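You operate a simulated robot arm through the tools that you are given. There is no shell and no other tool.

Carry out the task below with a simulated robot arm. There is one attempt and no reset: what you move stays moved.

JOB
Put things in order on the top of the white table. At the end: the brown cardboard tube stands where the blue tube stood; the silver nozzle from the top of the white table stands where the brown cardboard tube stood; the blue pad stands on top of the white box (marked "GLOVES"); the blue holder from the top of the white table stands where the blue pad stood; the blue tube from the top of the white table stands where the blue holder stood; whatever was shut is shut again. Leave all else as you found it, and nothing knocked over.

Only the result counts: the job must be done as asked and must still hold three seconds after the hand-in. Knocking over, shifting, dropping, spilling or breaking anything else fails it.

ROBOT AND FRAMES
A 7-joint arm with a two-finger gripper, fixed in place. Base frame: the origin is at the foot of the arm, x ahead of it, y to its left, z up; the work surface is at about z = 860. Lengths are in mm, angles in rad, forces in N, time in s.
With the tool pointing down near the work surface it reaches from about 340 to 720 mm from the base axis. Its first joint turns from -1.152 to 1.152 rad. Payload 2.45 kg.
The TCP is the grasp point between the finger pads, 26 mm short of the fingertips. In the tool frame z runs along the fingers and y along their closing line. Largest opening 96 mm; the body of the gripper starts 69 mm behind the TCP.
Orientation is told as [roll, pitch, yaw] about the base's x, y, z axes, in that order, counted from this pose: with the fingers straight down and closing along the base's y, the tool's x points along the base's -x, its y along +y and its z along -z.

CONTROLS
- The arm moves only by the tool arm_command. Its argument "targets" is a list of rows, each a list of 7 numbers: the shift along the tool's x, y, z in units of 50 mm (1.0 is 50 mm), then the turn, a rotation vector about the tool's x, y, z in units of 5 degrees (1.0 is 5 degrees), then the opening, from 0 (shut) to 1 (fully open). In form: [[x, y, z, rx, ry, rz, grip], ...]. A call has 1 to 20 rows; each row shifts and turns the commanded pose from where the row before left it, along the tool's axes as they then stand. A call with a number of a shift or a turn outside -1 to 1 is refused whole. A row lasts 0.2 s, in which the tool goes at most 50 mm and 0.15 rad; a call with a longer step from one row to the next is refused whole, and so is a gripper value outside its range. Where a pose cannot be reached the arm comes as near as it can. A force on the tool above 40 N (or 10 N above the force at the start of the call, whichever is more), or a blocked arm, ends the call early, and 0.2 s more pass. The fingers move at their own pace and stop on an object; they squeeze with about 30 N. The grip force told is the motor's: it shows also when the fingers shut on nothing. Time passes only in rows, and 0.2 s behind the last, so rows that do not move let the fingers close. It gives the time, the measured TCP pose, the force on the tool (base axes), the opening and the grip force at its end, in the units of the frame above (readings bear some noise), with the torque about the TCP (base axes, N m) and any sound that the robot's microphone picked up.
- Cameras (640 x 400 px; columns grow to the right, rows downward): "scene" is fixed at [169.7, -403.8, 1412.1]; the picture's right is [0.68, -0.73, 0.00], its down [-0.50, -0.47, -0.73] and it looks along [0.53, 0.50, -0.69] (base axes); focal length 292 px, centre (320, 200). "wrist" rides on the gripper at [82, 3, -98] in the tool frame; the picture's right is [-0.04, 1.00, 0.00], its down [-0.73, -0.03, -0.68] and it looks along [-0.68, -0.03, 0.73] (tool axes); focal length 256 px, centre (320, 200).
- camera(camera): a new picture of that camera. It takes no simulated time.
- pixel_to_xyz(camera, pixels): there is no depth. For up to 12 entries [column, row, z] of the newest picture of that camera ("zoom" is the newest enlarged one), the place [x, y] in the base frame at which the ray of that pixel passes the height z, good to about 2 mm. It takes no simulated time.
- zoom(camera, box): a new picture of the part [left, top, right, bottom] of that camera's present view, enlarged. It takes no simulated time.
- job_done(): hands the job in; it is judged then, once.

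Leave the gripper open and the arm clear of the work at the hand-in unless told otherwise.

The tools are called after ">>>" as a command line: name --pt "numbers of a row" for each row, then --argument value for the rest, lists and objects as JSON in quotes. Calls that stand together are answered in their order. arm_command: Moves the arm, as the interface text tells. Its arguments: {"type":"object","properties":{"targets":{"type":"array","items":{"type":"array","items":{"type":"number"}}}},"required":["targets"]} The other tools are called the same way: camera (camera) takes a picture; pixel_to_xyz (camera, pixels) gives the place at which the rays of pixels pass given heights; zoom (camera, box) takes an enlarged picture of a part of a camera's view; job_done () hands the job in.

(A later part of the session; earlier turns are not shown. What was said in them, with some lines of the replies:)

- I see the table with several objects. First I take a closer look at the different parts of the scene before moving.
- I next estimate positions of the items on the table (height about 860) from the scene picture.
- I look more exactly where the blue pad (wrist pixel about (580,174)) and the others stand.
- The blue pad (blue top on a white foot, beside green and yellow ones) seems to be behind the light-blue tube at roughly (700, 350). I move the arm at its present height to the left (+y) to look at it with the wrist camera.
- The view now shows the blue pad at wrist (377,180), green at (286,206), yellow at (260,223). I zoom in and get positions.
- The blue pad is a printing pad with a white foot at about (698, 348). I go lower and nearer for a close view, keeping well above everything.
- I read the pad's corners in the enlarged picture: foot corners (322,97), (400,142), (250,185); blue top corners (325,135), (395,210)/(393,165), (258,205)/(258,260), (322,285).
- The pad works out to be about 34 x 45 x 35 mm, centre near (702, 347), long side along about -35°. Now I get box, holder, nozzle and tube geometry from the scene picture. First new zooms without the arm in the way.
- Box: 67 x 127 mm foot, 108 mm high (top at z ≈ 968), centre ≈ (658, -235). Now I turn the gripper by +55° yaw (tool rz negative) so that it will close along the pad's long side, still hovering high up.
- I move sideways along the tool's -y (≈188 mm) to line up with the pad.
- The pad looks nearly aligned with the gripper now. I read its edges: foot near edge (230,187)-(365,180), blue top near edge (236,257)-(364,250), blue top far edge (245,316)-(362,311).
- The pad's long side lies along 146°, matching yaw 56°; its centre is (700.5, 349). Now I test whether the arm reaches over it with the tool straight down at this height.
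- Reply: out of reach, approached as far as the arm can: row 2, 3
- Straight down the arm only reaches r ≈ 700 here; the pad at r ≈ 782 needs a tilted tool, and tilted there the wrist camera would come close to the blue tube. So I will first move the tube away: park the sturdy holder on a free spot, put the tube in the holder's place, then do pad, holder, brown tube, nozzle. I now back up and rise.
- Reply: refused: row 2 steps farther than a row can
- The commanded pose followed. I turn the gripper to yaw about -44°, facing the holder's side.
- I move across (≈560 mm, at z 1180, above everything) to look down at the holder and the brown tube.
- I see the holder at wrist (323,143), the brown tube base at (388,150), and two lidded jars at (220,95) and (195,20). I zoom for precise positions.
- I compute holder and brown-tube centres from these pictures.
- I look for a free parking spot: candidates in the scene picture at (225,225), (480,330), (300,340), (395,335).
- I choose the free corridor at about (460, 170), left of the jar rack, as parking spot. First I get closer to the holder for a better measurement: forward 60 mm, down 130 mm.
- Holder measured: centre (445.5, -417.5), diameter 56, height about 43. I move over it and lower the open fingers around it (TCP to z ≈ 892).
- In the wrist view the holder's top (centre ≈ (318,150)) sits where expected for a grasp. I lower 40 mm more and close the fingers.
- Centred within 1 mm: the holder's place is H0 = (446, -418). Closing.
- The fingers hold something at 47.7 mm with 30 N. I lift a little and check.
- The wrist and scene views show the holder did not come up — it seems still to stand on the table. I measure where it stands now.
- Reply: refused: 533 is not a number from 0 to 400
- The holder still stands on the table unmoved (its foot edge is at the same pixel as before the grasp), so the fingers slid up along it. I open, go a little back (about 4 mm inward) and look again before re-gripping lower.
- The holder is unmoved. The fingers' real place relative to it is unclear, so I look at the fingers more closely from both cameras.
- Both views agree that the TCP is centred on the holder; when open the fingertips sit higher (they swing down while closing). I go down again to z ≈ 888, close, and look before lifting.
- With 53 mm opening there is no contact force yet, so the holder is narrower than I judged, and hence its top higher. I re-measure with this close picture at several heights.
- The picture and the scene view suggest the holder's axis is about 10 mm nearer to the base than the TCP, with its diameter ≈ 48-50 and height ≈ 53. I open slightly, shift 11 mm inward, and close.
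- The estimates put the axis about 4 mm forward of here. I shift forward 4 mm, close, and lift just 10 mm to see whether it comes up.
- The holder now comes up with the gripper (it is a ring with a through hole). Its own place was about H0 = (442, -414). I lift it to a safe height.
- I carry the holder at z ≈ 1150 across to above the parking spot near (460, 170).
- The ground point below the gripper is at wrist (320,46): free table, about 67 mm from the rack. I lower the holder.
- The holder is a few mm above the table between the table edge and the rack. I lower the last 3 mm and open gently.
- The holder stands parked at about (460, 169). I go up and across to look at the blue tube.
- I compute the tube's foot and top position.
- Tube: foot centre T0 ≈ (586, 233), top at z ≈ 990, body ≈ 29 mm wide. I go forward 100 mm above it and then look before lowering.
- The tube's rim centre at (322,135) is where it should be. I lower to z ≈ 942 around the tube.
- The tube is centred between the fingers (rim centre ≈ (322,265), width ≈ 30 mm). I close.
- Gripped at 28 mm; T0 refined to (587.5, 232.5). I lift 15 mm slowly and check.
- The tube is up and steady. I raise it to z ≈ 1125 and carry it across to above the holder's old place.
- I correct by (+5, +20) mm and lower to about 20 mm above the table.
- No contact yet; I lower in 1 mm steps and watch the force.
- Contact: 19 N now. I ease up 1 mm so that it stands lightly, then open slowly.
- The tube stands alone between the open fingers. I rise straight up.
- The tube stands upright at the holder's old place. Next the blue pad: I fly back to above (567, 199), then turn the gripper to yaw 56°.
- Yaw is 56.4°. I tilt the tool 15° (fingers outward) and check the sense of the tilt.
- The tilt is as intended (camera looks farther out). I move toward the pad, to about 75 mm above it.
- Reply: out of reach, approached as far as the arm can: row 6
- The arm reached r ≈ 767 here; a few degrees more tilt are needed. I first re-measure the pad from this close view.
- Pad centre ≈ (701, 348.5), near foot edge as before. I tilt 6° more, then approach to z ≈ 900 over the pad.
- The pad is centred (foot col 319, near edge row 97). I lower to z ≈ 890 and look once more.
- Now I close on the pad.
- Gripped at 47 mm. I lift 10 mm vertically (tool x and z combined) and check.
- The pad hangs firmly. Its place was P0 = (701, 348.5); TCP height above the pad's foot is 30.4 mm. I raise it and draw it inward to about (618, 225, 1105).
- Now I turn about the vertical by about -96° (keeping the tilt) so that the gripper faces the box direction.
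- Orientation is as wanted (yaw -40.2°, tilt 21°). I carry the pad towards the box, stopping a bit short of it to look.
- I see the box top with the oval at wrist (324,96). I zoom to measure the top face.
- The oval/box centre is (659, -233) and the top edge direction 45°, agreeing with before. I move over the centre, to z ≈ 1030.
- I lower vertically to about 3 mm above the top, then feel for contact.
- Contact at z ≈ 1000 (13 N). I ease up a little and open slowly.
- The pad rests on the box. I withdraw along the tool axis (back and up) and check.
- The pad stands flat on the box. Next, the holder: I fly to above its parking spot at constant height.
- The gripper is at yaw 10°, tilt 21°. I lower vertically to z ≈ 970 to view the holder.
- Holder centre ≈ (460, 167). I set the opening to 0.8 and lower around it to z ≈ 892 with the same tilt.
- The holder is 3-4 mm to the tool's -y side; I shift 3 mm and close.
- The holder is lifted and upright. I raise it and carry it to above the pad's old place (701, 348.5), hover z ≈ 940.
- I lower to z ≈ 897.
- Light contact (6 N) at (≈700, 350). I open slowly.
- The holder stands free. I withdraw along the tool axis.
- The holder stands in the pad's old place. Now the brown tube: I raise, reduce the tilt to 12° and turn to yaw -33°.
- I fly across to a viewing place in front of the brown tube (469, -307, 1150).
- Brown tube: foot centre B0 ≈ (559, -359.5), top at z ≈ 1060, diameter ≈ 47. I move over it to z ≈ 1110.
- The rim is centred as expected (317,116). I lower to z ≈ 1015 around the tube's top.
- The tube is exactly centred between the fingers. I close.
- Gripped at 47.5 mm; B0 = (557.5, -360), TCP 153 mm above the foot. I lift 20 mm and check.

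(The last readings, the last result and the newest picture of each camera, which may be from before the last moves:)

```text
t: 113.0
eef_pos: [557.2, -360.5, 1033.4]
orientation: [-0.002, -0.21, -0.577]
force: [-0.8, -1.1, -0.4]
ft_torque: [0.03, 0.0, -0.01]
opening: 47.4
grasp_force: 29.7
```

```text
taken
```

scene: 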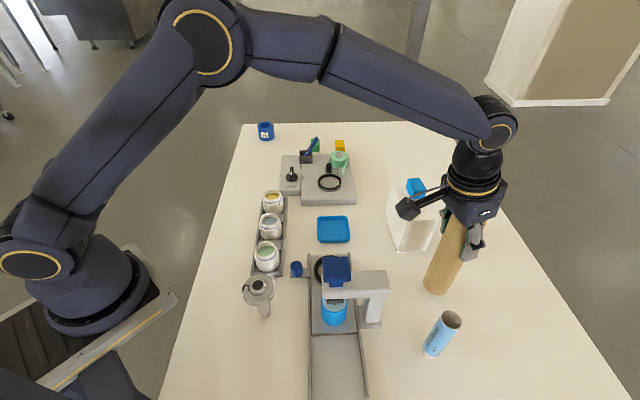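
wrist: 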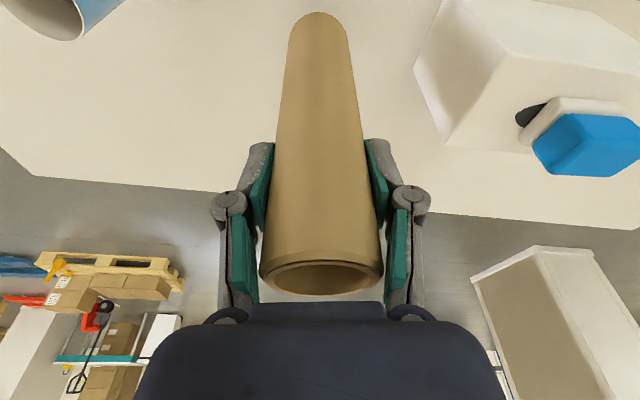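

The tube hangs steady. I raise it to z ≈ 1190 (its foot at ≈ 1037, above everything).

>>> arm_command --pt "-0.1 0 -0.5 0 0 0 0" --pt "-0.164 0 -0.768 0 0 0 0" --pt "-0.164 0 -0.768 0 0 0 0" --pt "-0.164 0 -0.768 0 0 0 0" --pt "-0.06 0 -0.27 0 0 0 0" --pt "0 0 0 0 0 0 0"

>>> arm_command --pt "0.2 0.35 -0.0426 0 0 0 0" --pt "0.4164 0.7336 -0.0888 0 0 0 0" --pt "0.4164 0.7336 -0.0888 0 0 0 0" --pt "0.4164 0.7336 -0.0888 0 0 0 0" --pt "0.4164 0.7336 -0.0888 0 0 0 0" --pt "0.4164 0.7336 -0.0888 0 0 0 0" --pt "0.4164 0.7336 -0.0888 0 0 0 0" --pt "0.4164 0.7336 -0.0888 0 0 0 0" --pt "0.4164 0.7336 -0.0888 0 0 0 0" --pt "0.4164 0.7336 -0.0888 0 0 0 0" --pt "0.4164 0.7336 -0.0888 0 0 0 0" --pt "0.4164 0.7336 -0.0888 0 0 0 0" --pt "0.4164 0.7336 -0.0888 0 0 0 0" --pt "0.4164 0.7336 -0.0888 0 0 0 0" --pt "0.2164 0.3836 -0.0462 0 0 0 0" --pt "0 0 0 0 0 0 0"

>>> camera --camera "wrist"

>>> camera --camera "scene"

```text
t: 114.4
eef_pos: [557.1, -360.2, 1190.4]
orientation: [0.0, -0.209, -0.577]
force: [0.5, -0.1, -0.5]
ft_torque: [-0.01, 0.01, 0.01]
opening: 47.6
grasp_force: 30.1
```

```text
t: 117.8
eef_pos: [589.9, 231.6, 1188.0]
orientation: [-0.002, -0.209, -0.575]
force: [-0.4, 0.2, 0.2]
ft_torque: [-0.01, -0.04, -0.02]
opening: 47.4
grasp_force: 29.8
```

```text
taken
```

wrist: 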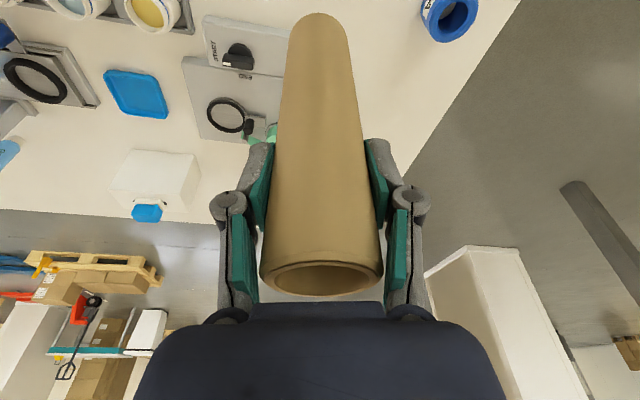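

```text
taken
```

scene: 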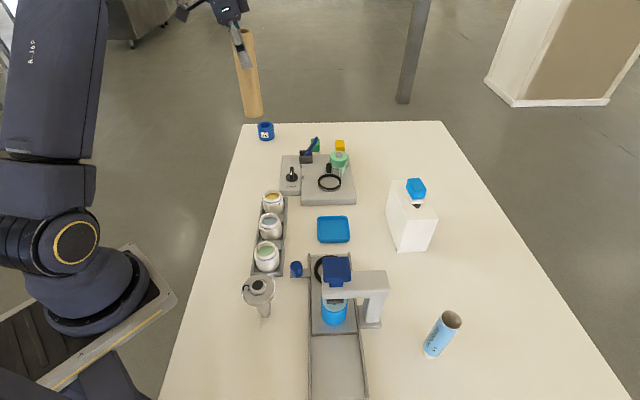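

I lower the tube to about 5 mm above the table at T0 (587.5, 232.5).

>>> arm_command --pt "0.15 -0.003 0.6 0 0 0 0" --pt "0.189 -0.003 0.8 0 0 0 0" --pt "0.189 -0.003 0.8 0 0 0 0" --pt "0.15 -0.002 0.7 0 0 0 0" --pt "0.077 0 0.415 0 0 0 0" --pt "0 0 0 0 0 0 0" --pt "0 0 0 0 0 0 0"

>>> camera --camera "scene"

>>> camera --camera "wrist"

```text
t: 119.4
eef_pos: [587.1, 233.3, 1017.9]
orientation: [-0.003, -0.209, -0.576]
force: [-0.4, 1.0, -1.0]
ft_torque: [0.01, -0.01, 0.04]
opening: 47.2
grasp_force: 30.3
```

```text
taken
```

scene: 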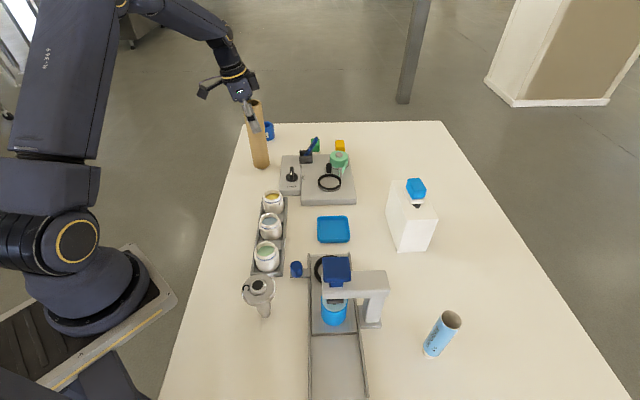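

```text
taken
```

wrist: 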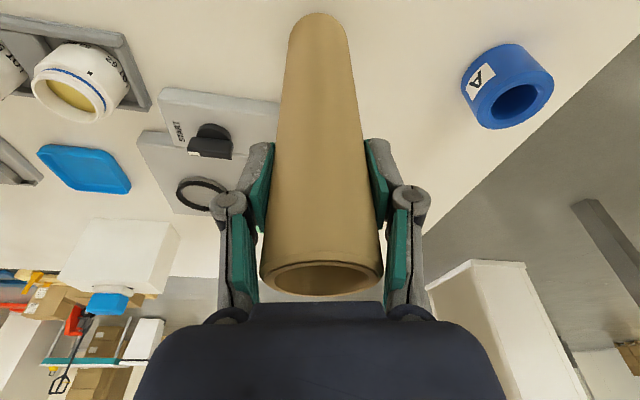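

>>> arm_command --pt "0.0145 0 0.0685 0 0 0 0" --pt "0 0 0 0 0 0 0" --pt "0 0 0 0 0 0 0"

>>> arm_command --pt "0.0042 0 0.0196 0 0 0 0" --pt "0 0 0 0 0 0 0"

>>> arm_command --pt "0.0042 0 0.0196 0 0 0 0" --pt "0 0 0 0 0 0 0"

```text
t: 120.2
eef_pos: [585.6, 234.4, 1015.1]
orientation: [-0.002, -0.209, -0.575]
force: [0.2, 0.0, 0.6]
ft_torque: [-0.01, -0.02, 0.02]
opening: 47.6
grasp_force: 29.6
```

```text
t: 120.8
eef_pos: [586.3, 234.2, 1014.4]
orientation: [-0.002, -0.208, -0.576]
force: [-0.5, -0.2, 0.6]
ft_torque: [0.02, 0.03, -0.01]
opening: 47.3
grasp_force: 30.2
```

```text
t: 121.4
eef_pos: [585.7, 233.4, 1013.3]
orientation: [-0.002, -0.211, -0.577]
force: [0.6, 0.3, -0.2]
ft_torque: [0.01, 0.02, -0.02]
opening: 47.5
grasp_force: 29.8
```

>>> arm_command --pt "0.0042 0 0.0196 0 0 0 0" --pt "0 0 0 0 0 0 0"

>>> arm_command --pt "0.003 0 0.014 0 0 0 0" --pt "0 0 0 0 0 0 0"

```text
t: 122.0
eef_pos: [585.5, 233.5, 1012.7]
orientation: [0.0, -0.211, -0.579]
force: [-0.6, -1.0, 3.9]
ft_torque: [-0.03, -0.08, -0.01]
opening: 47.2
grasp_force: 30.6
```

```text
t: 122.6
eef_pos: [585.2, 233.4, 1013.5]
orientation: [-0.001, -0.211, -0.575]
force: [-2.5, -1.7, 13.3]
ft_torque: [-0.06, 0.25, -0.01]
opening: 47.6
grasp_force: 30.1
```

Contact. I ease up half a millimetre and open slowly.

>>> arm_command --pt "-0.0025 0 -0.012 0 0 0 0" --pt "0 0 0 0 0 0 0.5" --pt "0 0 0 0 0 0 0.56" --pt "0 0 0 0 0 0 0.65" --pt "0 0 0 0 0 0 0.8" --pt "0 0 0 0 0 0 1" --pt "0 0 0 0 0 0 1"

>>> camera --camera "wrist"

>>> zoom --camera "scene" --box '[200, 60, 340, 190]'

```text
t: 124.2
eef_pos: [586.6, 235.8, 1013.2]
orientation: [-0.001, -0.209, -0.576]
force: [0.3, -0.4, 0.0]
ft_torque: [-0.01, 0.0, 0.0]
opening: 96.4
grasp_force: 0.1
```

```text
taken
```

wrist: 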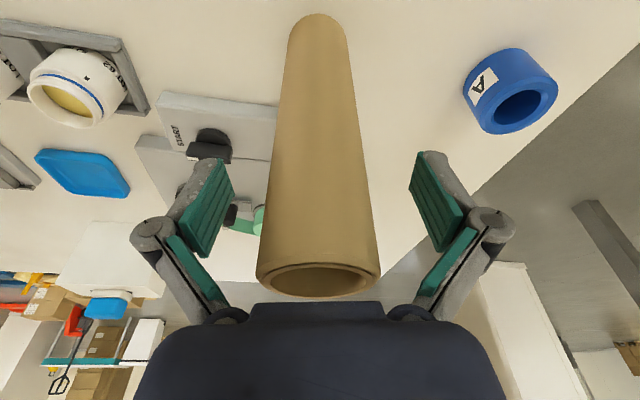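

```text
3.08 times, centred on (270, 125) of scene
```

zoom: 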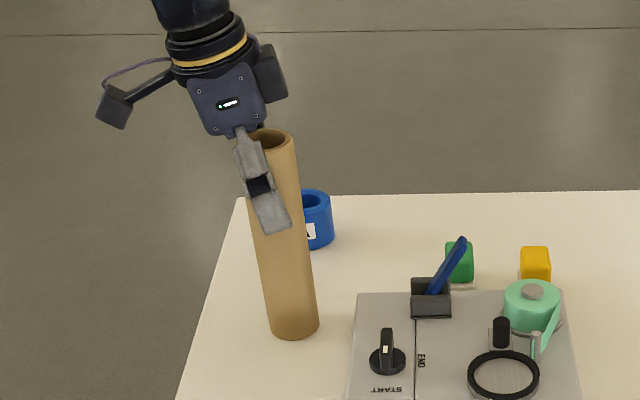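

The brown tube stands. I withdraw upward along the tool axis.

>>> arm_command --pt "0 0 -0.4 0 0 0 1" --pt "0 0 -0.8 0 0 0 1" --pt "0 0 -0.9 0 0 0 1" --pt "0 0 -0.7 0 0 0 1" --pt "0 0 0 0 0 0 1"

>>> camera --camera "wrist"

>>> camera --camera "scene"

```text
t: 125.4
eef_pos: [560.7, 250.6, 1150.5]
orientation: [0.001, -0.21, -0.576]
force: [0.4, 0.2, 0.3]
ft_torque: [0.0, -0.01, 0.03]
opening: 96.0
grasp_force: 0.0
```

```text
taken
```

wrist: 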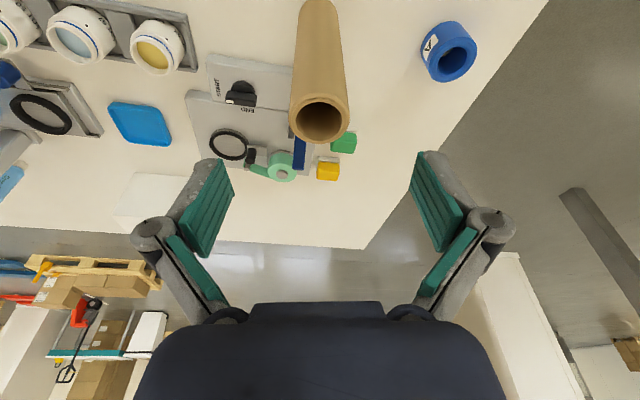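

```text
taken
```

scene: 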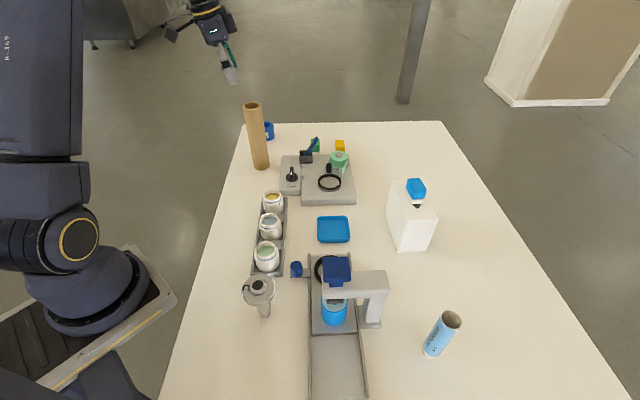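

Now the silver nozzle near the base. I change the tilt to about 15° inward (fingers toward the base) so that camera and wrist suit the close spot.

>>> arm_command --pt "0 0 -0.3 0 1 0 1" --pt "0 0 0 0 1 0 1" --pt "0 0 0 0 1 0 1" --pt "0 0 0 0 1 0 1" --pt "0 0 0 0 1 0 1" --pt "0 0 0 0 0.4 0 1" --pt "0 0 0 0 0 0 1"

```text
t: 127.0
eef_pos: [558.9, 250.8, 1164.4]
orientation: [-0.001, 0.261, -0.577]
force: [0.4, -0.7, -0.1]
ft_torque: [-0.01, 0.0, 0.03]
opening: 96.0
grasp_force: 0.1
```

>>> arm_command --pt "-0.102 -0.863 0.0556 0 0 0 1" --pt "-0.102 -0.863 0.0556 0 0 0 1" --pt "-0.102 -0.863 0.0556 0 0 0 1" --pt "-0.102 -0.863 0.0556 0 0 0 1" --pt "-0.102 -0.863 0.0556 0 0 0 1" --pt "-0.102 -0.863 0.0556 0 0 0 1" --pt "-0.102 -0.863 0.0556 0 0 0 1" --pt "-0.102 -0.863 0.0556 0 0 0 1" --pt "-0.102 -0.863 0.0556 0 0 0 1" --pt "-0.102 -0.863 0.0556 0 0 0 1" --pt "-0.102 -0.863 0.0556 0 0 0 1" --pt "0 0 0 0 0 0 1"

>>> camera --camera "wrist"

>>> camera --camera "scene"

```text
t: 129.6
eef_pos: [340.2, -172.3, 1123.1]
orientation: [-0.002, 0.262, -0.575]
force: [-0.4, 1.0, 0.6]
ft_torque: [0.02, -0.03, 0.02]
opening: 95.9
grasp_force: 0.0
```

```text
taken
```

wrist: 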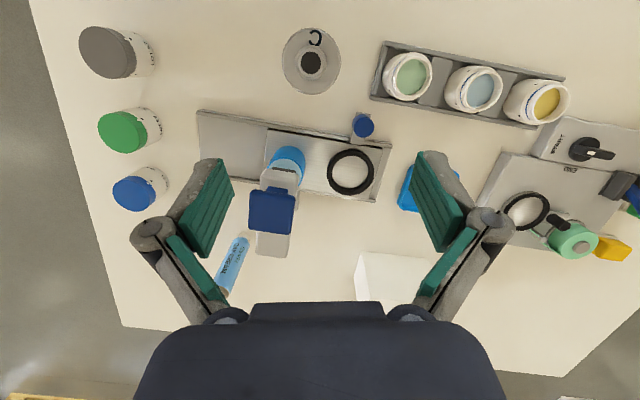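

```text
taken
```

scene: 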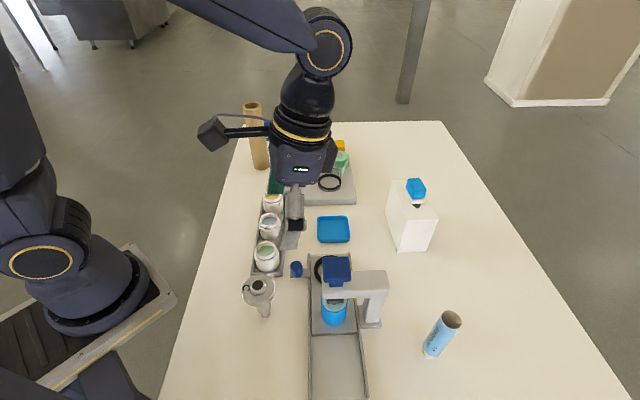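

The nozzle is seen nearly from above at wrist (311,61). I triangulate its height with both cameras.

>>> zoom --camera "wrist" --box '[260, 10, 360, 110]'

>>> zoom --camera "scene" --box '[225, 260, 305, 330]'

>>> pixel_to_xyz --camera "wrist" --pixels '[[311, 62, 920], [311, 62, 940], [311, 62, 960], [282, 61, 940], [341, 61, 940], [311, 28, 940], [311, 94, 940]]'

>>> pixel_to_xyz --camera "scene" --pixels '[[259, 285, 920], [259, 285, 940], [259, 285, 960], [265.5, 316, 860]]'

```text
4.00 times, centred on (310, 60) of wrist
```

zoom: 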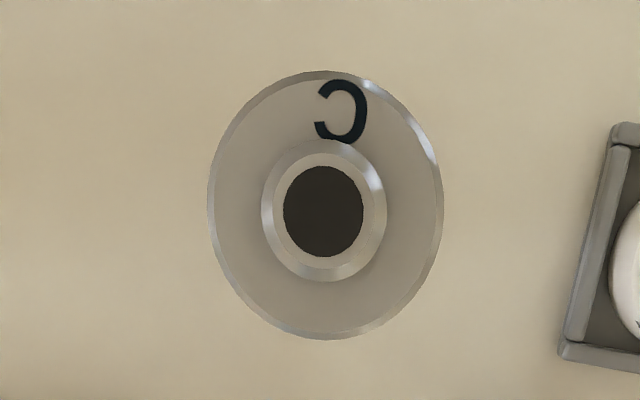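

```text
5.71 times, centred on (265, 295) of scene
```

zoom: 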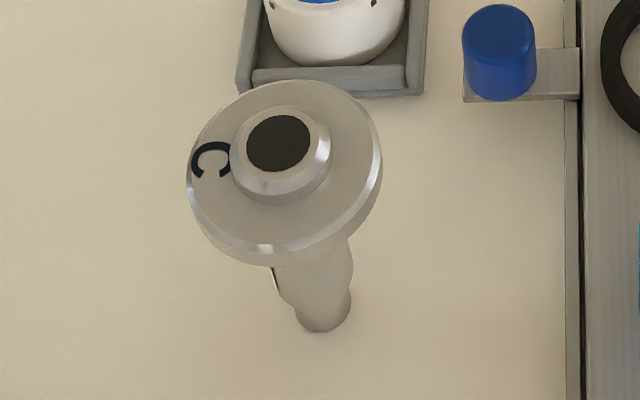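

```text
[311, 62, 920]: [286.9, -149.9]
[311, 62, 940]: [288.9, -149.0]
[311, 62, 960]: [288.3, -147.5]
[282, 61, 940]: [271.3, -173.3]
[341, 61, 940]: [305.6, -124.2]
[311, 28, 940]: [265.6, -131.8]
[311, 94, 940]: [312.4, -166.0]
```

```text
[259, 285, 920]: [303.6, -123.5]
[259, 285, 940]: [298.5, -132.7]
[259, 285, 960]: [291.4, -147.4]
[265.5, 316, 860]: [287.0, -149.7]
```

The nozzle: axis ≈ (288.5, -148.5), flange ⌀ ≈ 57 with its top near z ≈ 950, collar to ≈ 958, stem down to a narrow tip. I will grip the flange rim from above with a small inward tilt. I check the distance to the rack and slide first.

>>> pixel_to_xyz --camera "wrist" --pixels '[[371, 98, 875], [385, 41, 875], [407, 75, 930], [385, 75, 930], [363, 125, 900], [197, 112, 870], [285, 160, 900]]'

>>> arm_command --pt "0 0 0 0 -0.7 0 1" --pt "0 0 0 0 -0.7 0 1" --pt "0 0 0 0 0 0 1"

>>> camera --camera "wrist"

```text
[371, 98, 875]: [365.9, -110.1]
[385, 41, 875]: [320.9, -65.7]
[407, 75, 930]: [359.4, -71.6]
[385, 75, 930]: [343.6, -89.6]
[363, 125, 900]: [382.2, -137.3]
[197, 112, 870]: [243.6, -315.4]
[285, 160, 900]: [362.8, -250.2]
```

```text
t: 130.4
eef_pos: [339.9, -171.9, 1121.1]
orientation: [-0.003, 0.137, -0.576]
force: [0.0, 0.6, -0.6]
ft_torque: [0.0, -0.01, -0.02]
opening: 96.0
grasp_force: 0.1
```

```text
taken
```

wrist: 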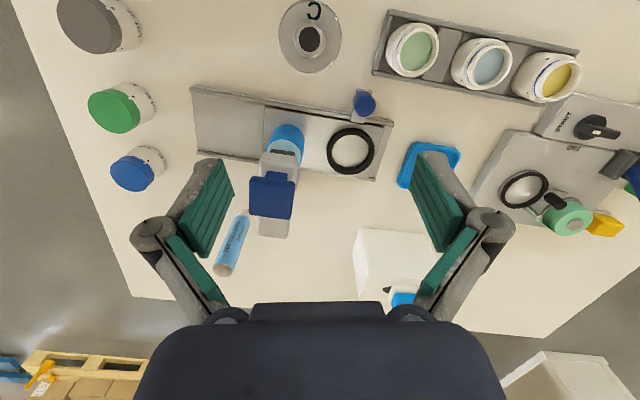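

Clearances are fine (rack end ≈ 80 mm away). I move above the nozzle to z ≈ 1010 with the 8° inward tilt and see whether the arm reaches.

>>> arm_command --pt "0.268 -0.056 0.784 0 0 0 1" --pt "0.268 -0.056 0.784 0 0 0 1" --pt "0.268 -0.056 0.784 0 0 0 1" --pt "0 0 0 0 0 0 1"

>>> camera --camera "wrist"

>>> camera --camera "scene"

```text
t: 131.4
eef_pos: [286.7, -146.7, 1009.3]
orientation: [0.0, 0.139, -0.577]
force: [-0.8, -1.4, -0.3]
ft_torque: [0.03, 0.05, 0.01]
opening: 96.0
grasp_force: 0.1
```

```text
taken
```

wrist: 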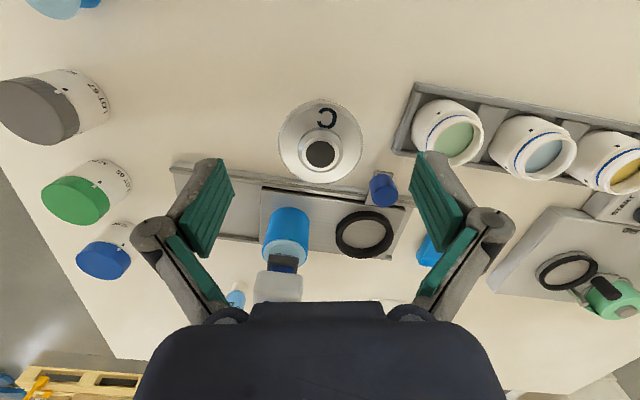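

```text
taken
```

scene: 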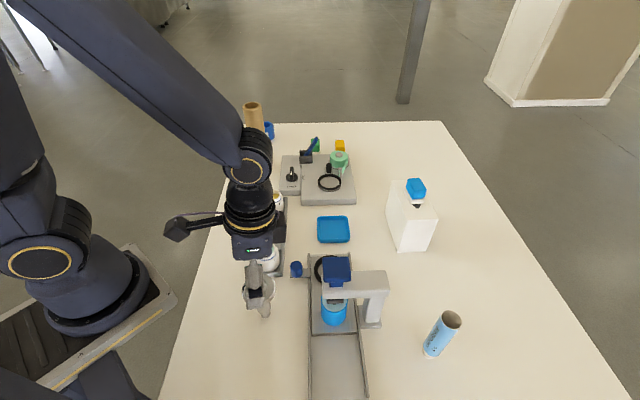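

Reached; the flange (centre (320,140), width 84 px ≈ 57 mm) is centred. I zoom to see the edges and check the scene side view.

>>> zoom --camera "wrist" --box '[250, 80, 390, 200]'

>>> zoom --camera "scene" --box '[220, 250, 310, 340]'

```text
3.33 times, centred on (320, 140) of wrist
```

zoom: 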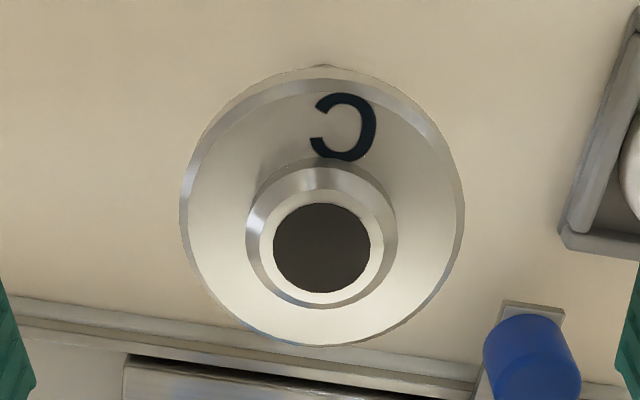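

```text
4.44 times, centred on (265, 295) of scene
```

zoom: 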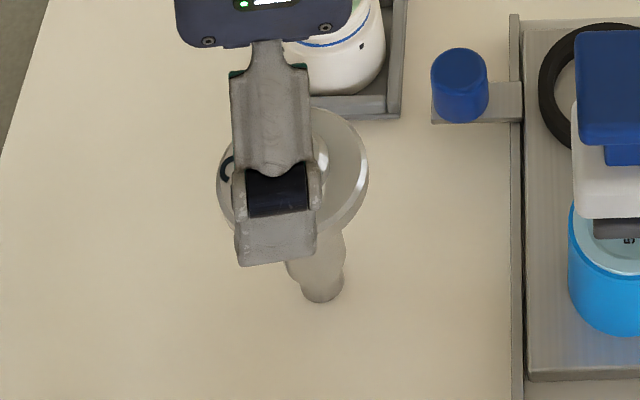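

I lower to z ≈ 945 so the flange rim comes between the pads.

>>> arm_command --pt "-0.0885 0 0.634 0 0 0 1" --pt "-0.0885 0 0.634 0 0 0 1" --pt "0 0 0 0 0 0 1" --pt "0 0 0 0 0 0 1"

>>> camera --camera "wrist"

>>> zoom --camera "scene" --box '[220, 240, 310, 340]'

```text
t: 132.4
eef_pos: [288.1, -146.3, 945.8]
orientation: [-0.001, 0.14, -0.577]
force: [0.4, -0.4, 0.2]
ft_torque: [-0.01, -0.01, -0.01]
opening: 96.2
grasp_force: 0.2
```

```text
taken
```

wrist: 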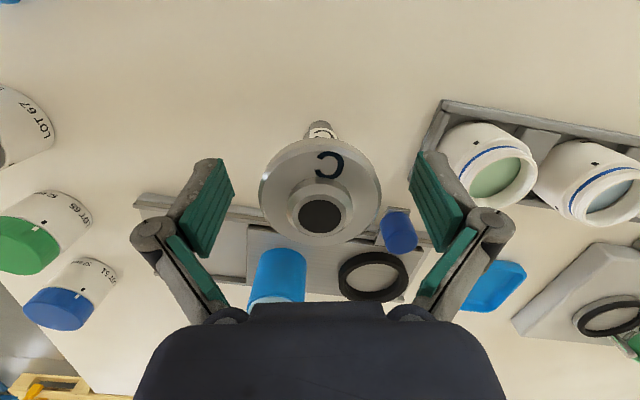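

```text
4.00 times, centred on (265, 290) of scene
```

zoom: 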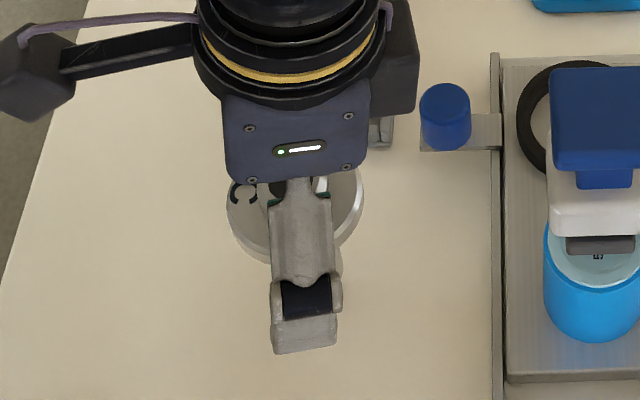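

>>> zoom --camera "wrist" --box '[240, 100, 400, 260]'

```text
2.50 times, centred on (320, 180) of wrist
```

zoom: 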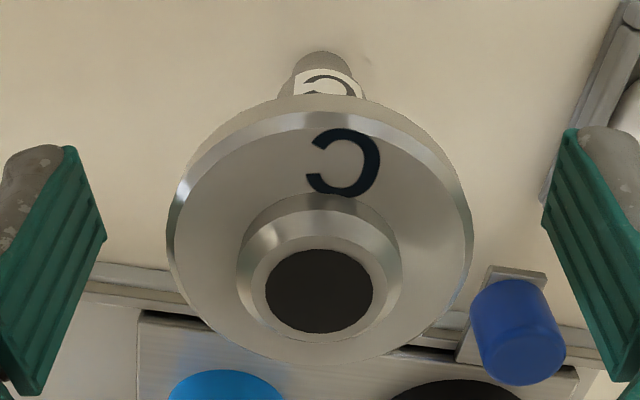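

The flange is well centred between the pads. I close gradually.

>>> arm_command --pt "0 0 0 0 0 0 0.75" --pt "0 0 0 0 0 0 0.66" --pt "0 0 0 0 0 0 0.63" --pt "0 0 0 0 0 0 0.61" --pt "0 0 0 0 0 0 0.59" --pt "0 0 0 0 0 0 0.57" --pt "0 0 0 0 0 0 0.55"

>>> camera --camera "wrist"

```text
t: 134.0
eef_pos: [286.8, -146.0, 946.6]
orientation: [-0.001, 0.139, -0.576]
force: [-0.9, 0.7, 9.4]
ft_torque: [0.01, 0.0, 0.0]
opening: 55.9
grasp_force: 30.0
```

```text
taken
```

wrist: 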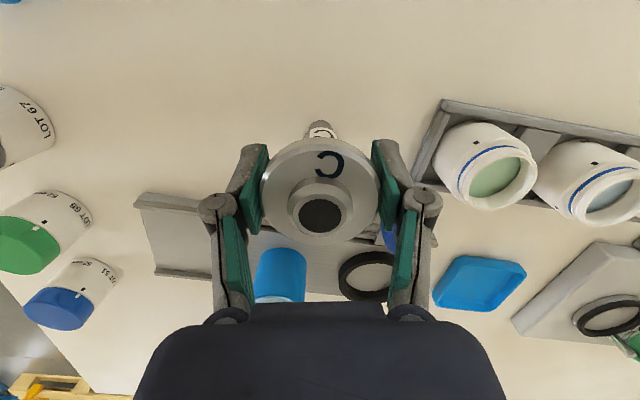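

Gripped at 55.9 mm with 30 N. I lift 15 mm vertically and check.

>>> arm_command --pt "0 0 0 0 0 0 0" --pt "0.014 0 -0.099 0 0 0 0" --pt "0.014 0 -0.099 0 0 0 0" --pt "0.014 0 -0.099 0 0 0 0" --pt "0 0 0 0 0 0 0"

>>> camera --camera "wrist"

>>> zoom --camera "scene" --box '[220, 240, 310, 340]'

```text
t: 135.2
eef_pos: [288.3, -147.6, 960.8]
orientation: [-0.002, 0.139, -0.576]
force: [-0.2, 0.4, -1.9]
ft_torque: [0.06, 0.03, 0.01]
opening: 55.7
grasp_force: 30.3
```

```text
taken
```

wrist: 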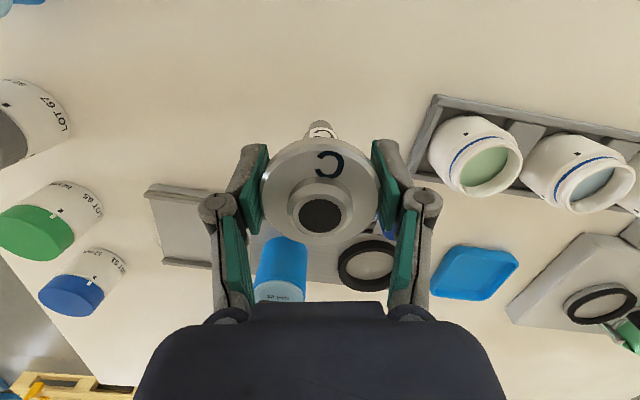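

```text
4.00 times, centred on (265, 290) of scene
```

zoom: 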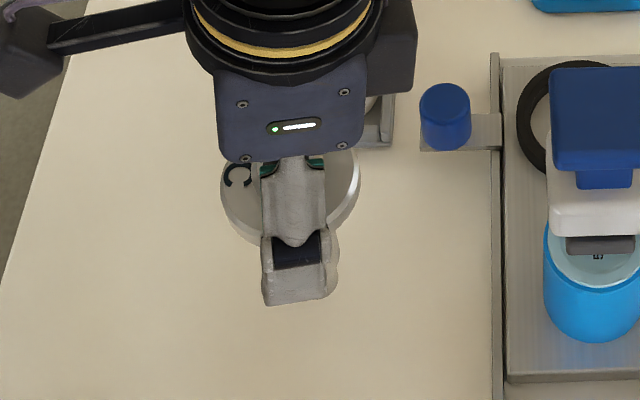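

The nozzle hangs upright (weight ≈ 2 N). I raise it to z ≈ 1130, then carry it toward the brown tube's old place.

>>> arm_command --pt "0.06 0 -0.45 0 0 0 0" --pt "0.11 0 -0.8 0 0 0 0" --pt "-0.25 0 -0.8 0 0 0 0" --pt "-0.25 0 -0.8 0 0 0 0" --pt "-0.3 0 -0.65 0 0 0 0" --pt "0 0 0 0 0 0 0"

>>> camera --camera "wrist"

```text
t: 136.6
eef_pos: [333.8, -177.9, 1129.2]
orientation: [-0.002, 0.138, -0.576]
force: [-0.3, -0.3, -1.7]
ft_torque: [0.0, 0.01, -0.01]
opening: 55.4
grasp_force: 30.2
```

```text
taken
```

wrist: 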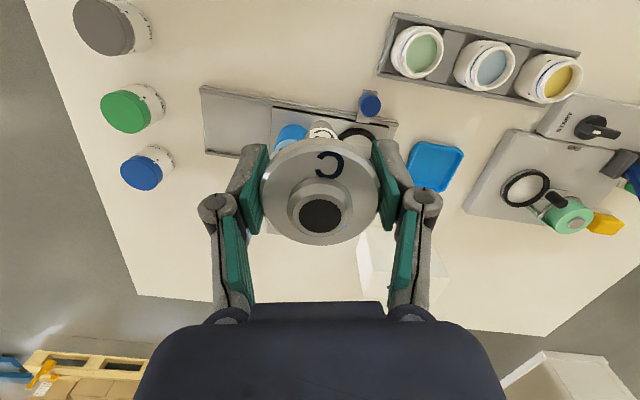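

>>> arm_command --pt "-0.4 -0.05 -0.055 0 0 0 0" --pt "-0.712 -0.09 -0.099 0 0 0 0" --pt "-0.712 -0.09 -0.099 0 0 0 0" --pt "-0.712 -0.09 -0.099 0 0 0 0" --pt "-0.712 -0.09 -0.099 0 0 0 0" --pt "-0.712 -0.09 -0.099 0 0 0 0" --pt "-0.312 -0.04 -0.043 0 0 0 0" --pt "0 0 0 0 0 0 0"

>>> camera --camera "wrist"

>>> camera --camera "scene"

```text
t: 138.4
eef_pos: [499.6, -319.7, 1128.0]
orientation: [-0.002, 0.14, -0.575]
force: [-0.6, -0.2, -1.7]
ft_torque: [-0.01, 0.02, -0.01]
opening: 55.9
grasp_force: 30.1
```

```text
taken
```

wrist: 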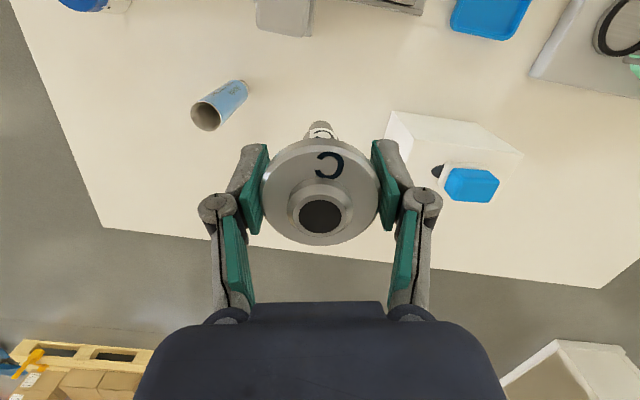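

```text
taken
```

scene: 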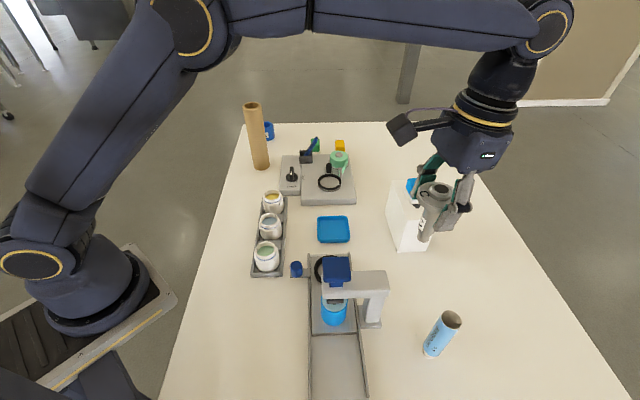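

I go to above B0 (557.5, -360), z ≈ 1030.

>>> arm_command --pt "-0.4175 -0.0115 0.436 0 0 0 0" --pt "-0.4175 -0.0115 0.436 0 0 0 0" --pt "-0.4175 -0.0115 0.436 0 0 0 0" --pt "-0.4175 -0.0115 0.436 0 0 0 0" --pt "0 0 0 0 0 0 0" --pt "0 0 0 0 0 0 0"

>>> camera --camera "wrist"

>>> zoom --camera "scene" --box '[380, 180, 540, 340]'

```text
t: 139.8
eef_pos: [557.2, -358.2, 1031.5]
orientation: [-0.001, 0.14, -0.577]
force: [0.0, -0.5, -2.8]
ft_torque: [-0.01, 0.04, -0.01]
opening: 55.7
grasp_force: 29.5
```

```text
taken
```

wrist: 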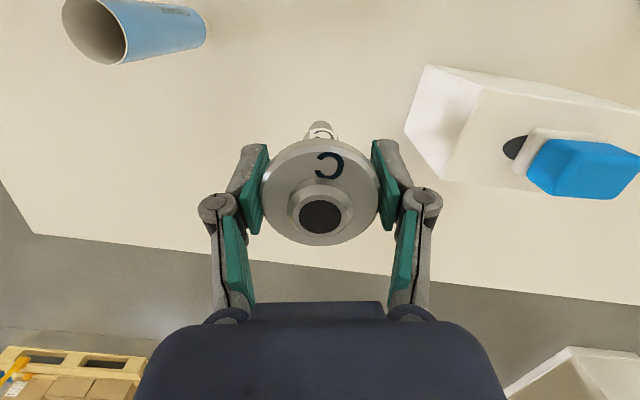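

```text
2.50 times, centred on (460, 260) of scene
```

zoom: 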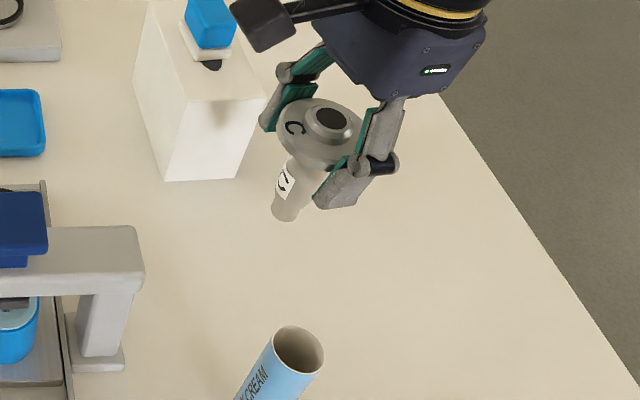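

I lower to about 4 mm above the table.

>>> arm_command --pt "-0.084 -0.009 0.538 0 0 0 0" --pt "-0.084 -0.009 0.538 0 0 0 0" --pt "-0.083 -0.009 0.538 0 0 0 0" --pt "0 0 0 0 0 0 0" --pt "0 0 0 0 0 0 0"

>>> zoom --camera "scene" --box '[400, 220, 500, 320]'

>>> camera --camera "wrist"

```text
t: 141.0
eef_pos: [557.7, -360.8, 951.1]
orientation: [-0.001, 0.139, -0.575]
force: [-0.2, 0.2, -1.8]
ft_torque: [0.01, -0.03, 0.02]
opening: 55.5
grasp_force: 29.6
```

```text
4.00 times, centred on (450, 270) of scene
```

zoom: 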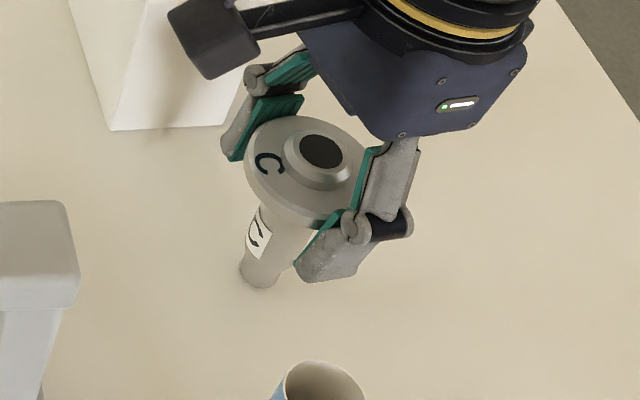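

```text
taken
```

wrist: 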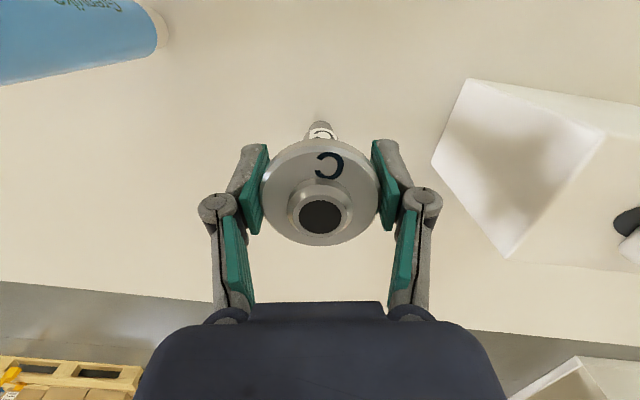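

>>> arm_command --pt "-0.0084 0 0.0594 0 0 0 0" --pt "0 0 0 0 0 0 0" --pt "0 0 0 0 0 0 0"

>>> arm_command --pt "-0.0028 0 0.0198 0 0 0 0" --pt "0 0 0 0 0 0 0"

>>> arm_command --pt "-0.0028 0 0.0198 0 0 0 0" --pt "0 0 0 0 0 0 0"

```text
t: 141.8
eef_pos: [558.5, -360.4, 948.1]
orientation: [-0.001, 0.14, -0.576]
force: [0.9, 0.4, -1.7]
ft_torque: [0.03, 0.01, -0.01]
opening: 55.8
grasp_force: 30.1
```

```text
t: 142.4
eef_pos: [558.5, -361.8, 947.5]
orientation: [0.0, 0.14, -0.576]
force: [0.5, -0.4, -2.0]
ft_torque: [0.0, 0.01, 0.0]
opening: 55.8
grasp_force: 30.0
```

```text
t: 143.0
eef_pos: [558.5, -361.3, 945.9]
orientation: [-0.002, 0.14, -0.575]
force: [0.5, 0.0, -1.6]
ft_torque: [-0.03, -0.01, 0.01]
opening: 55.4
grasp_force: 30.1
```

>>> arm_command --pt "-0.0022 0 0.0158 0 0 0 0" --pt "0 0 0 0 0 0 0"

>>> arm_command --pt "-0.0017 0 0.0119 0 0 0 0" --pt "0 0 0 0 0 0 0"

```text
t: 143.6
eef_pos: [558.6, -359.9, 945.3]
orientation: [-0.002, 0.139, -0.577]
force: [-1.0, -0.3, 4.5]
ft_torque: [0.06, 0.1, -0.02]
opening: 55.7
grasp_force: 30.0
```

```text
t: 144.2
eef_pos: [558.2, -360.1, 945.1]
orientation: [-0.001, 0.136, -0.576]
force: [-2.9, -0.4, 18.0]
ft_torque: [-0.03, 0.21, 0.0]
opening: 55.7
grasp_force: 29.8
```

Contact (18 N). I ease up 0.6 mm so that it stands lightly, then open slowly.

>>> arm_command --pt "0.0017 0 -0.0119 0 0 0 0" --pt "0 0 0 0 0 0 0" --pt "0 0 0 0 0 0 0"

>>> zoom --camera "scene" --box '[400, 220, 500, 320]'

```text
t: 145.0
eef_pos: [559.9, -360.5, 945.5]
orientation: [-0.003, 0.139, -0.576]
force: [-3.5, -0.5, 22.2]
ft_torque: [0.03, 0.07, -0.02]
opening: 55.9
grasp_force: 30.1
```

```text
4.00 times, centred on (450, 270) of scene
```

zoom: 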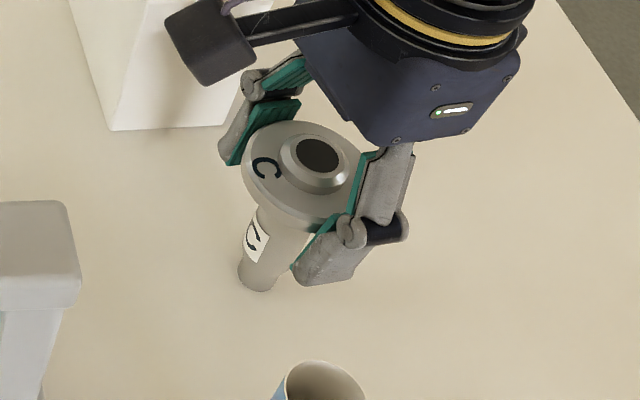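

Force still 22 N (the arm was still settling). I ease up another 0.7 mm.

>>> arm_command --pt "0.002 0 -0.014 0 0 0 0" --pt "0 0 0 0 0 0 0" --pt "0 0 0 0 0 0 0"

```text
t: 145.8
eef_pos: [558.4, -360.2, 945.4]
orientation: [0.002, 0.137, -0.575]
force: [0.1, -0.8, 17.4]
ft_torque: [-0.13, -0.16, -0.01]
opening: 55.5
grasp_force: 30.0
```

>>> arm_command --pt "0.002 0 -0.014 0 0 0 0" --pt "0 0 0 0 0 0 0" --pt "0 0 0 0 0 0 0"

```text
t: 146.6
eef_pos: [558.9, -359.9, 944.9]
orientation: [0.001, 0.139, -0.575]
force: [2.4, -0.8, 6.1]
ft_torque: [-0.12, -0.32, -0.02]
opening: 55.5
grasp_force: 30.1
```

>>> arm_command --pt "0.0008 0 -0.006 0 0 0 0" --pt "0 0 0 0 0 0 0" --pt "0 0 0 0 0 0 0"

```text
t: 147.4
eef_pos: [559.0, -360.1, 945.2]
orientation: [-0.001, 0.142, -0.576]
force: [0.1, 0.2, -1.6]
ft_torque: [-0.03, 0.01, 0.04]
opening: 55.8
grasp_force: 30.3
```

The nozzle now hangs a fraction of a millimetre above the table (weight only). I open very gradually so it settles upright.

>>> arm_command --pt "-0.0004 0 0.003 0 0 0 0.3" --pt "0 0 0 0 0 0 0.585" --pt "0 0 0 0 0 0 0.595" --pt "0 0 0 0 0 0 0.61" --pt "0 0 0 0 0 0 0.63" --pt "0 0 0 0 0 0 0.66"

>>> camera --camera "wrist"

>>> zoom --camera "scene" --box '[400, 220, 500, 320]'

```text
t: 148.8
eef_pos: [559.0, -360.0, 945.4]
orientation: [-0.001, 0.14, -0.575]
force: [0.5, -0.5, 0.1]
ft_torque: [0.01, 0.01, -0.02]
opening: 63.4
grasp_force: 0.0
```

```text
taken
```

wrist: 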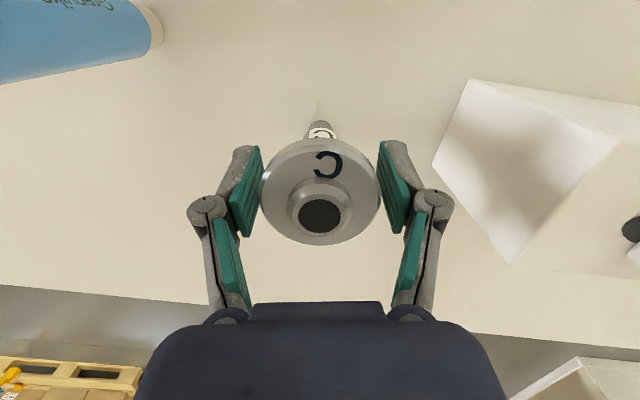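

```text
4.00 times, centred on (450, 270) of scene
```

zoom: 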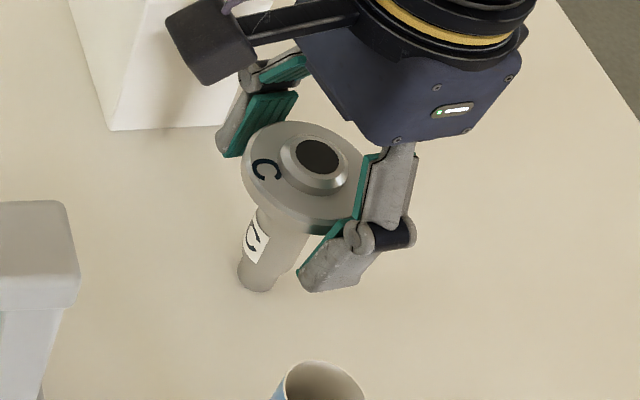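

The nozzle stands upright on its own. I open fully and look.

>>> arm_command --pt "0 0 0 0 0 0 0.75" --pt "0 0 0 0 0 0 0.9" --pt "0 0 0 0 0 0 1" --pt "0 0 0 0 0 0 1"

>>> camera --camera "wrist"

```text
t: 149.8
eef_pos: [559.5, -360.1, 945.4]
orientation: [-0.003, 0.139, -0.576]
force: [-0.1, -0.1, -0.2]
ft_torque: [0.05, 0.0, 0.0]
opening: 96.3
grasp_force: 0.0
```

```text
taken
```

wrist: 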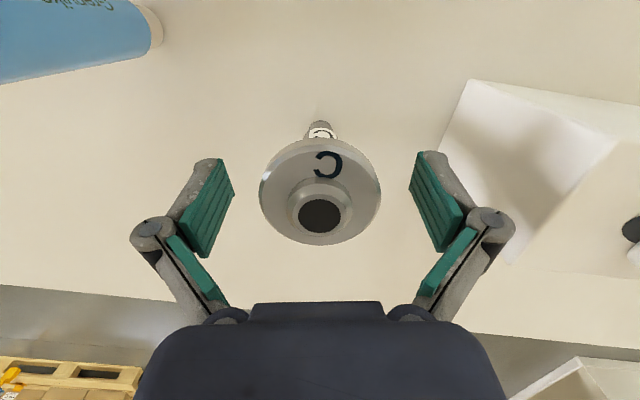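

I retreat straight up first, then back and up.

>>> arm_command --pt "0.05 0 -0.35 0 0 0 1" --pt "0.097 0 -0.693 0 0 0 1" --pt "0.09 0 -0.6 0 0 0 1" --pt "0.69 0 -0.61 0 0 0 1" --pt "0.69 0 -0.61 0 0 0 1" --pt "0.69 0 -0.61 0 0 0 1" --pt "0.69 0 -0.61 0 0 0 1" --pt "0 0 0 0 0 0 1"

>>> camera --camera "wrist"

>>> camera --camera "scene"

```text
t: 151.6
eef_pos: [459.5, -295.0, 1167.3]
orientation: [-0.003, 0.139, -0.576]
force: [0.1, 0.4, 0.5]
ft_torque: [0.03, -0.03, -0.02]
opening: 95.9
grasp_force: 0.1
```

```text
taken
```

wrist: 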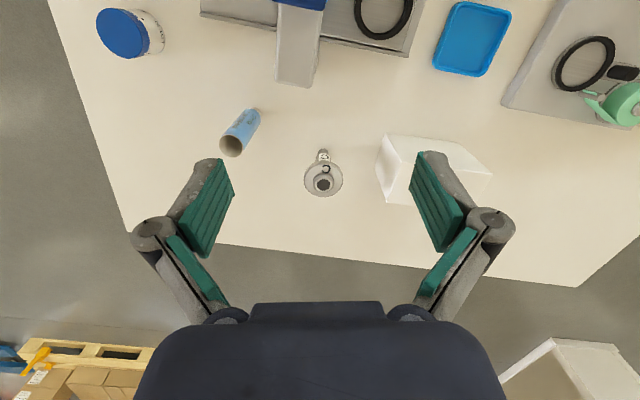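

```text
taken
```

scene: 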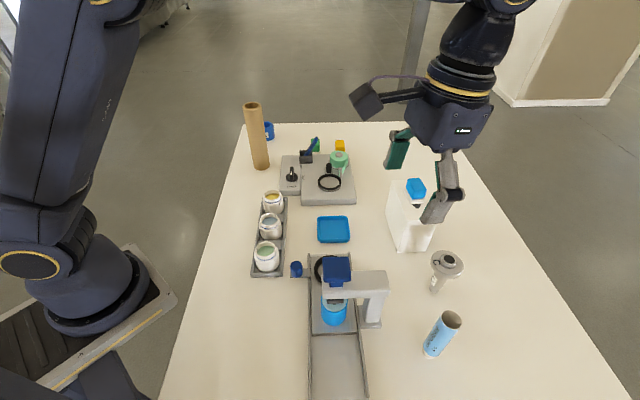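

All items seem placed. I verify them with close-ups.

>>> zoom --camera "scene" --box '[400, 240, 500, 370]'

>>> zoom --camera "scene" --box '[230, 90, 370, 210]'

>>> zoom --camera "wrist" --box '[200, 90, 360, 210]'

```text
3.08 times, centred on (450, 305) of scene
```

zoom: 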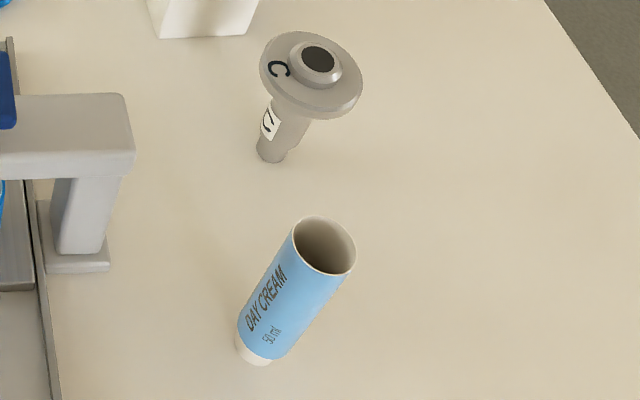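

```text
3.33 times, centred on (300, 150) of scene
```

zoom: 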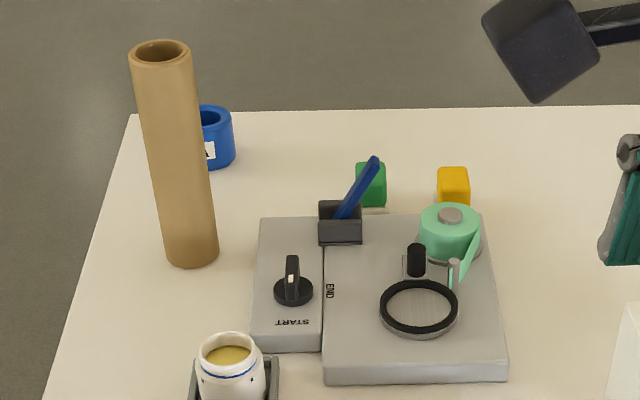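

```text
3.33 times, centred on (280, 150) of wrist
```

zoom: 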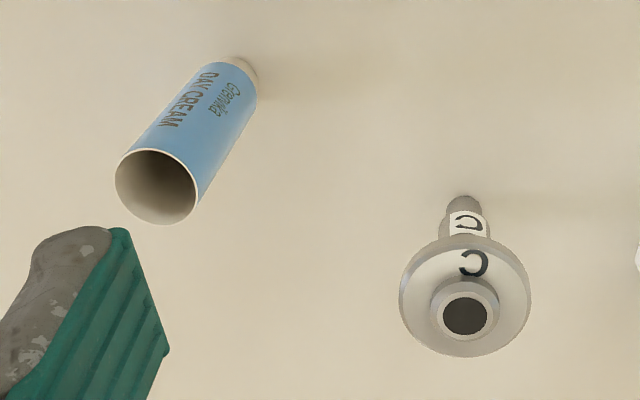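

All five items stand upright in their places, and nothing else has moved. I bring the arm back to its clear starting region with the gripper open.

>>> arm_command --pt "0.39 0.715 0.055 0 0 0 1" --pt "0.39 0.715 0.055 0 0 0 1" --pt "0.39 0.715 0.055 0 0 0 1" --pt "0.39 0.715 0.055 0 0 0 1" --pt "0 0 0 0 -0.8 0 1" --pt "0 0 0 0 -0.8 0 1" --pt "0 0 0 0 0 0 1"

>>> camera --camera "scene"

>>> camera --camera "wrist"

```text
t: 153.2
eef_pos: [470.5, -132.5, 1167.8]
orientation: [-0.002, -0.001, -0.577]
force: [0.7, 0.4, -0.2]
ft_torque: [0.03, 0.0, 0.01]
opening: 96.1
grasp_force: 0.0
```

```text
taken
```

scene: 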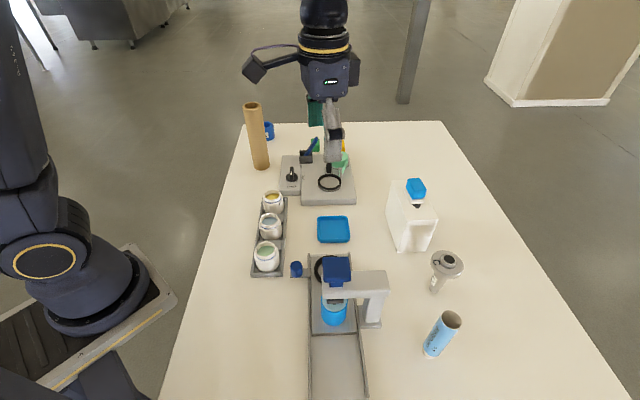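

```text
taken
```

wrist: 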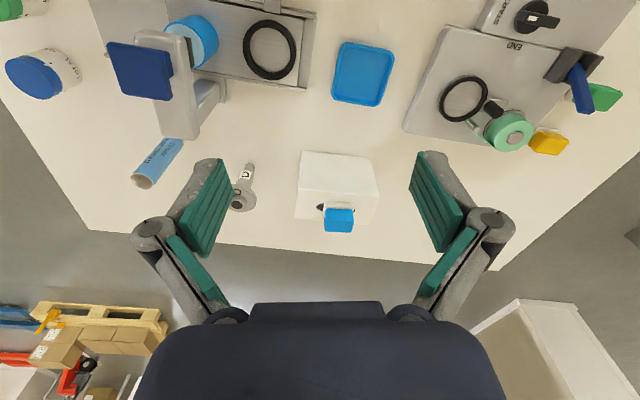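

The final check shows:
- the brown tube stands where the blue tube stood
- the nozzle stands where the brown tube stood
- the pad stands on the white box
- the holder stands where the pad stood
- the blue tube stands where the holder stood

I did not open anything. The gripper is open and the arm is clear, so I hand in.

>>> job_done

```text
The job is handed in.
```

I moved all five items to the places you asked for and handed the job in. In the last pictures they all stand upright, and nothing else appears to have moved.

| Item | Where it stands now |
|---|---|
| Brown cardboard tube | where the blue tube stood, about 2 mm off |
| Silver nozzle | where the brown tube stood, about 1–2 mm off |
| Blue pad | flat on the white box, centred over the dark oval |
| Blue holder | where the blue pad stood, about 2 mm off |
| Blue tube | where the holder stood, within about 5 mm |

- **Holder:** The first grip slipped without moving it. I then parked it on a free spot by the jar rack while I moved the blue tube and the pad.
- **Blue pad:** I took it to be the small blue block on a white foot, one of a set with the green and yellow ones, and left the blue tray alone.
- **White box:** I never saw the "GLOVES" marking, but this was the only white box on the table.
- **Shut things:** I opened nothing, and the lids I could see stayed on.

The gripper is open and the arm is clear of the work.
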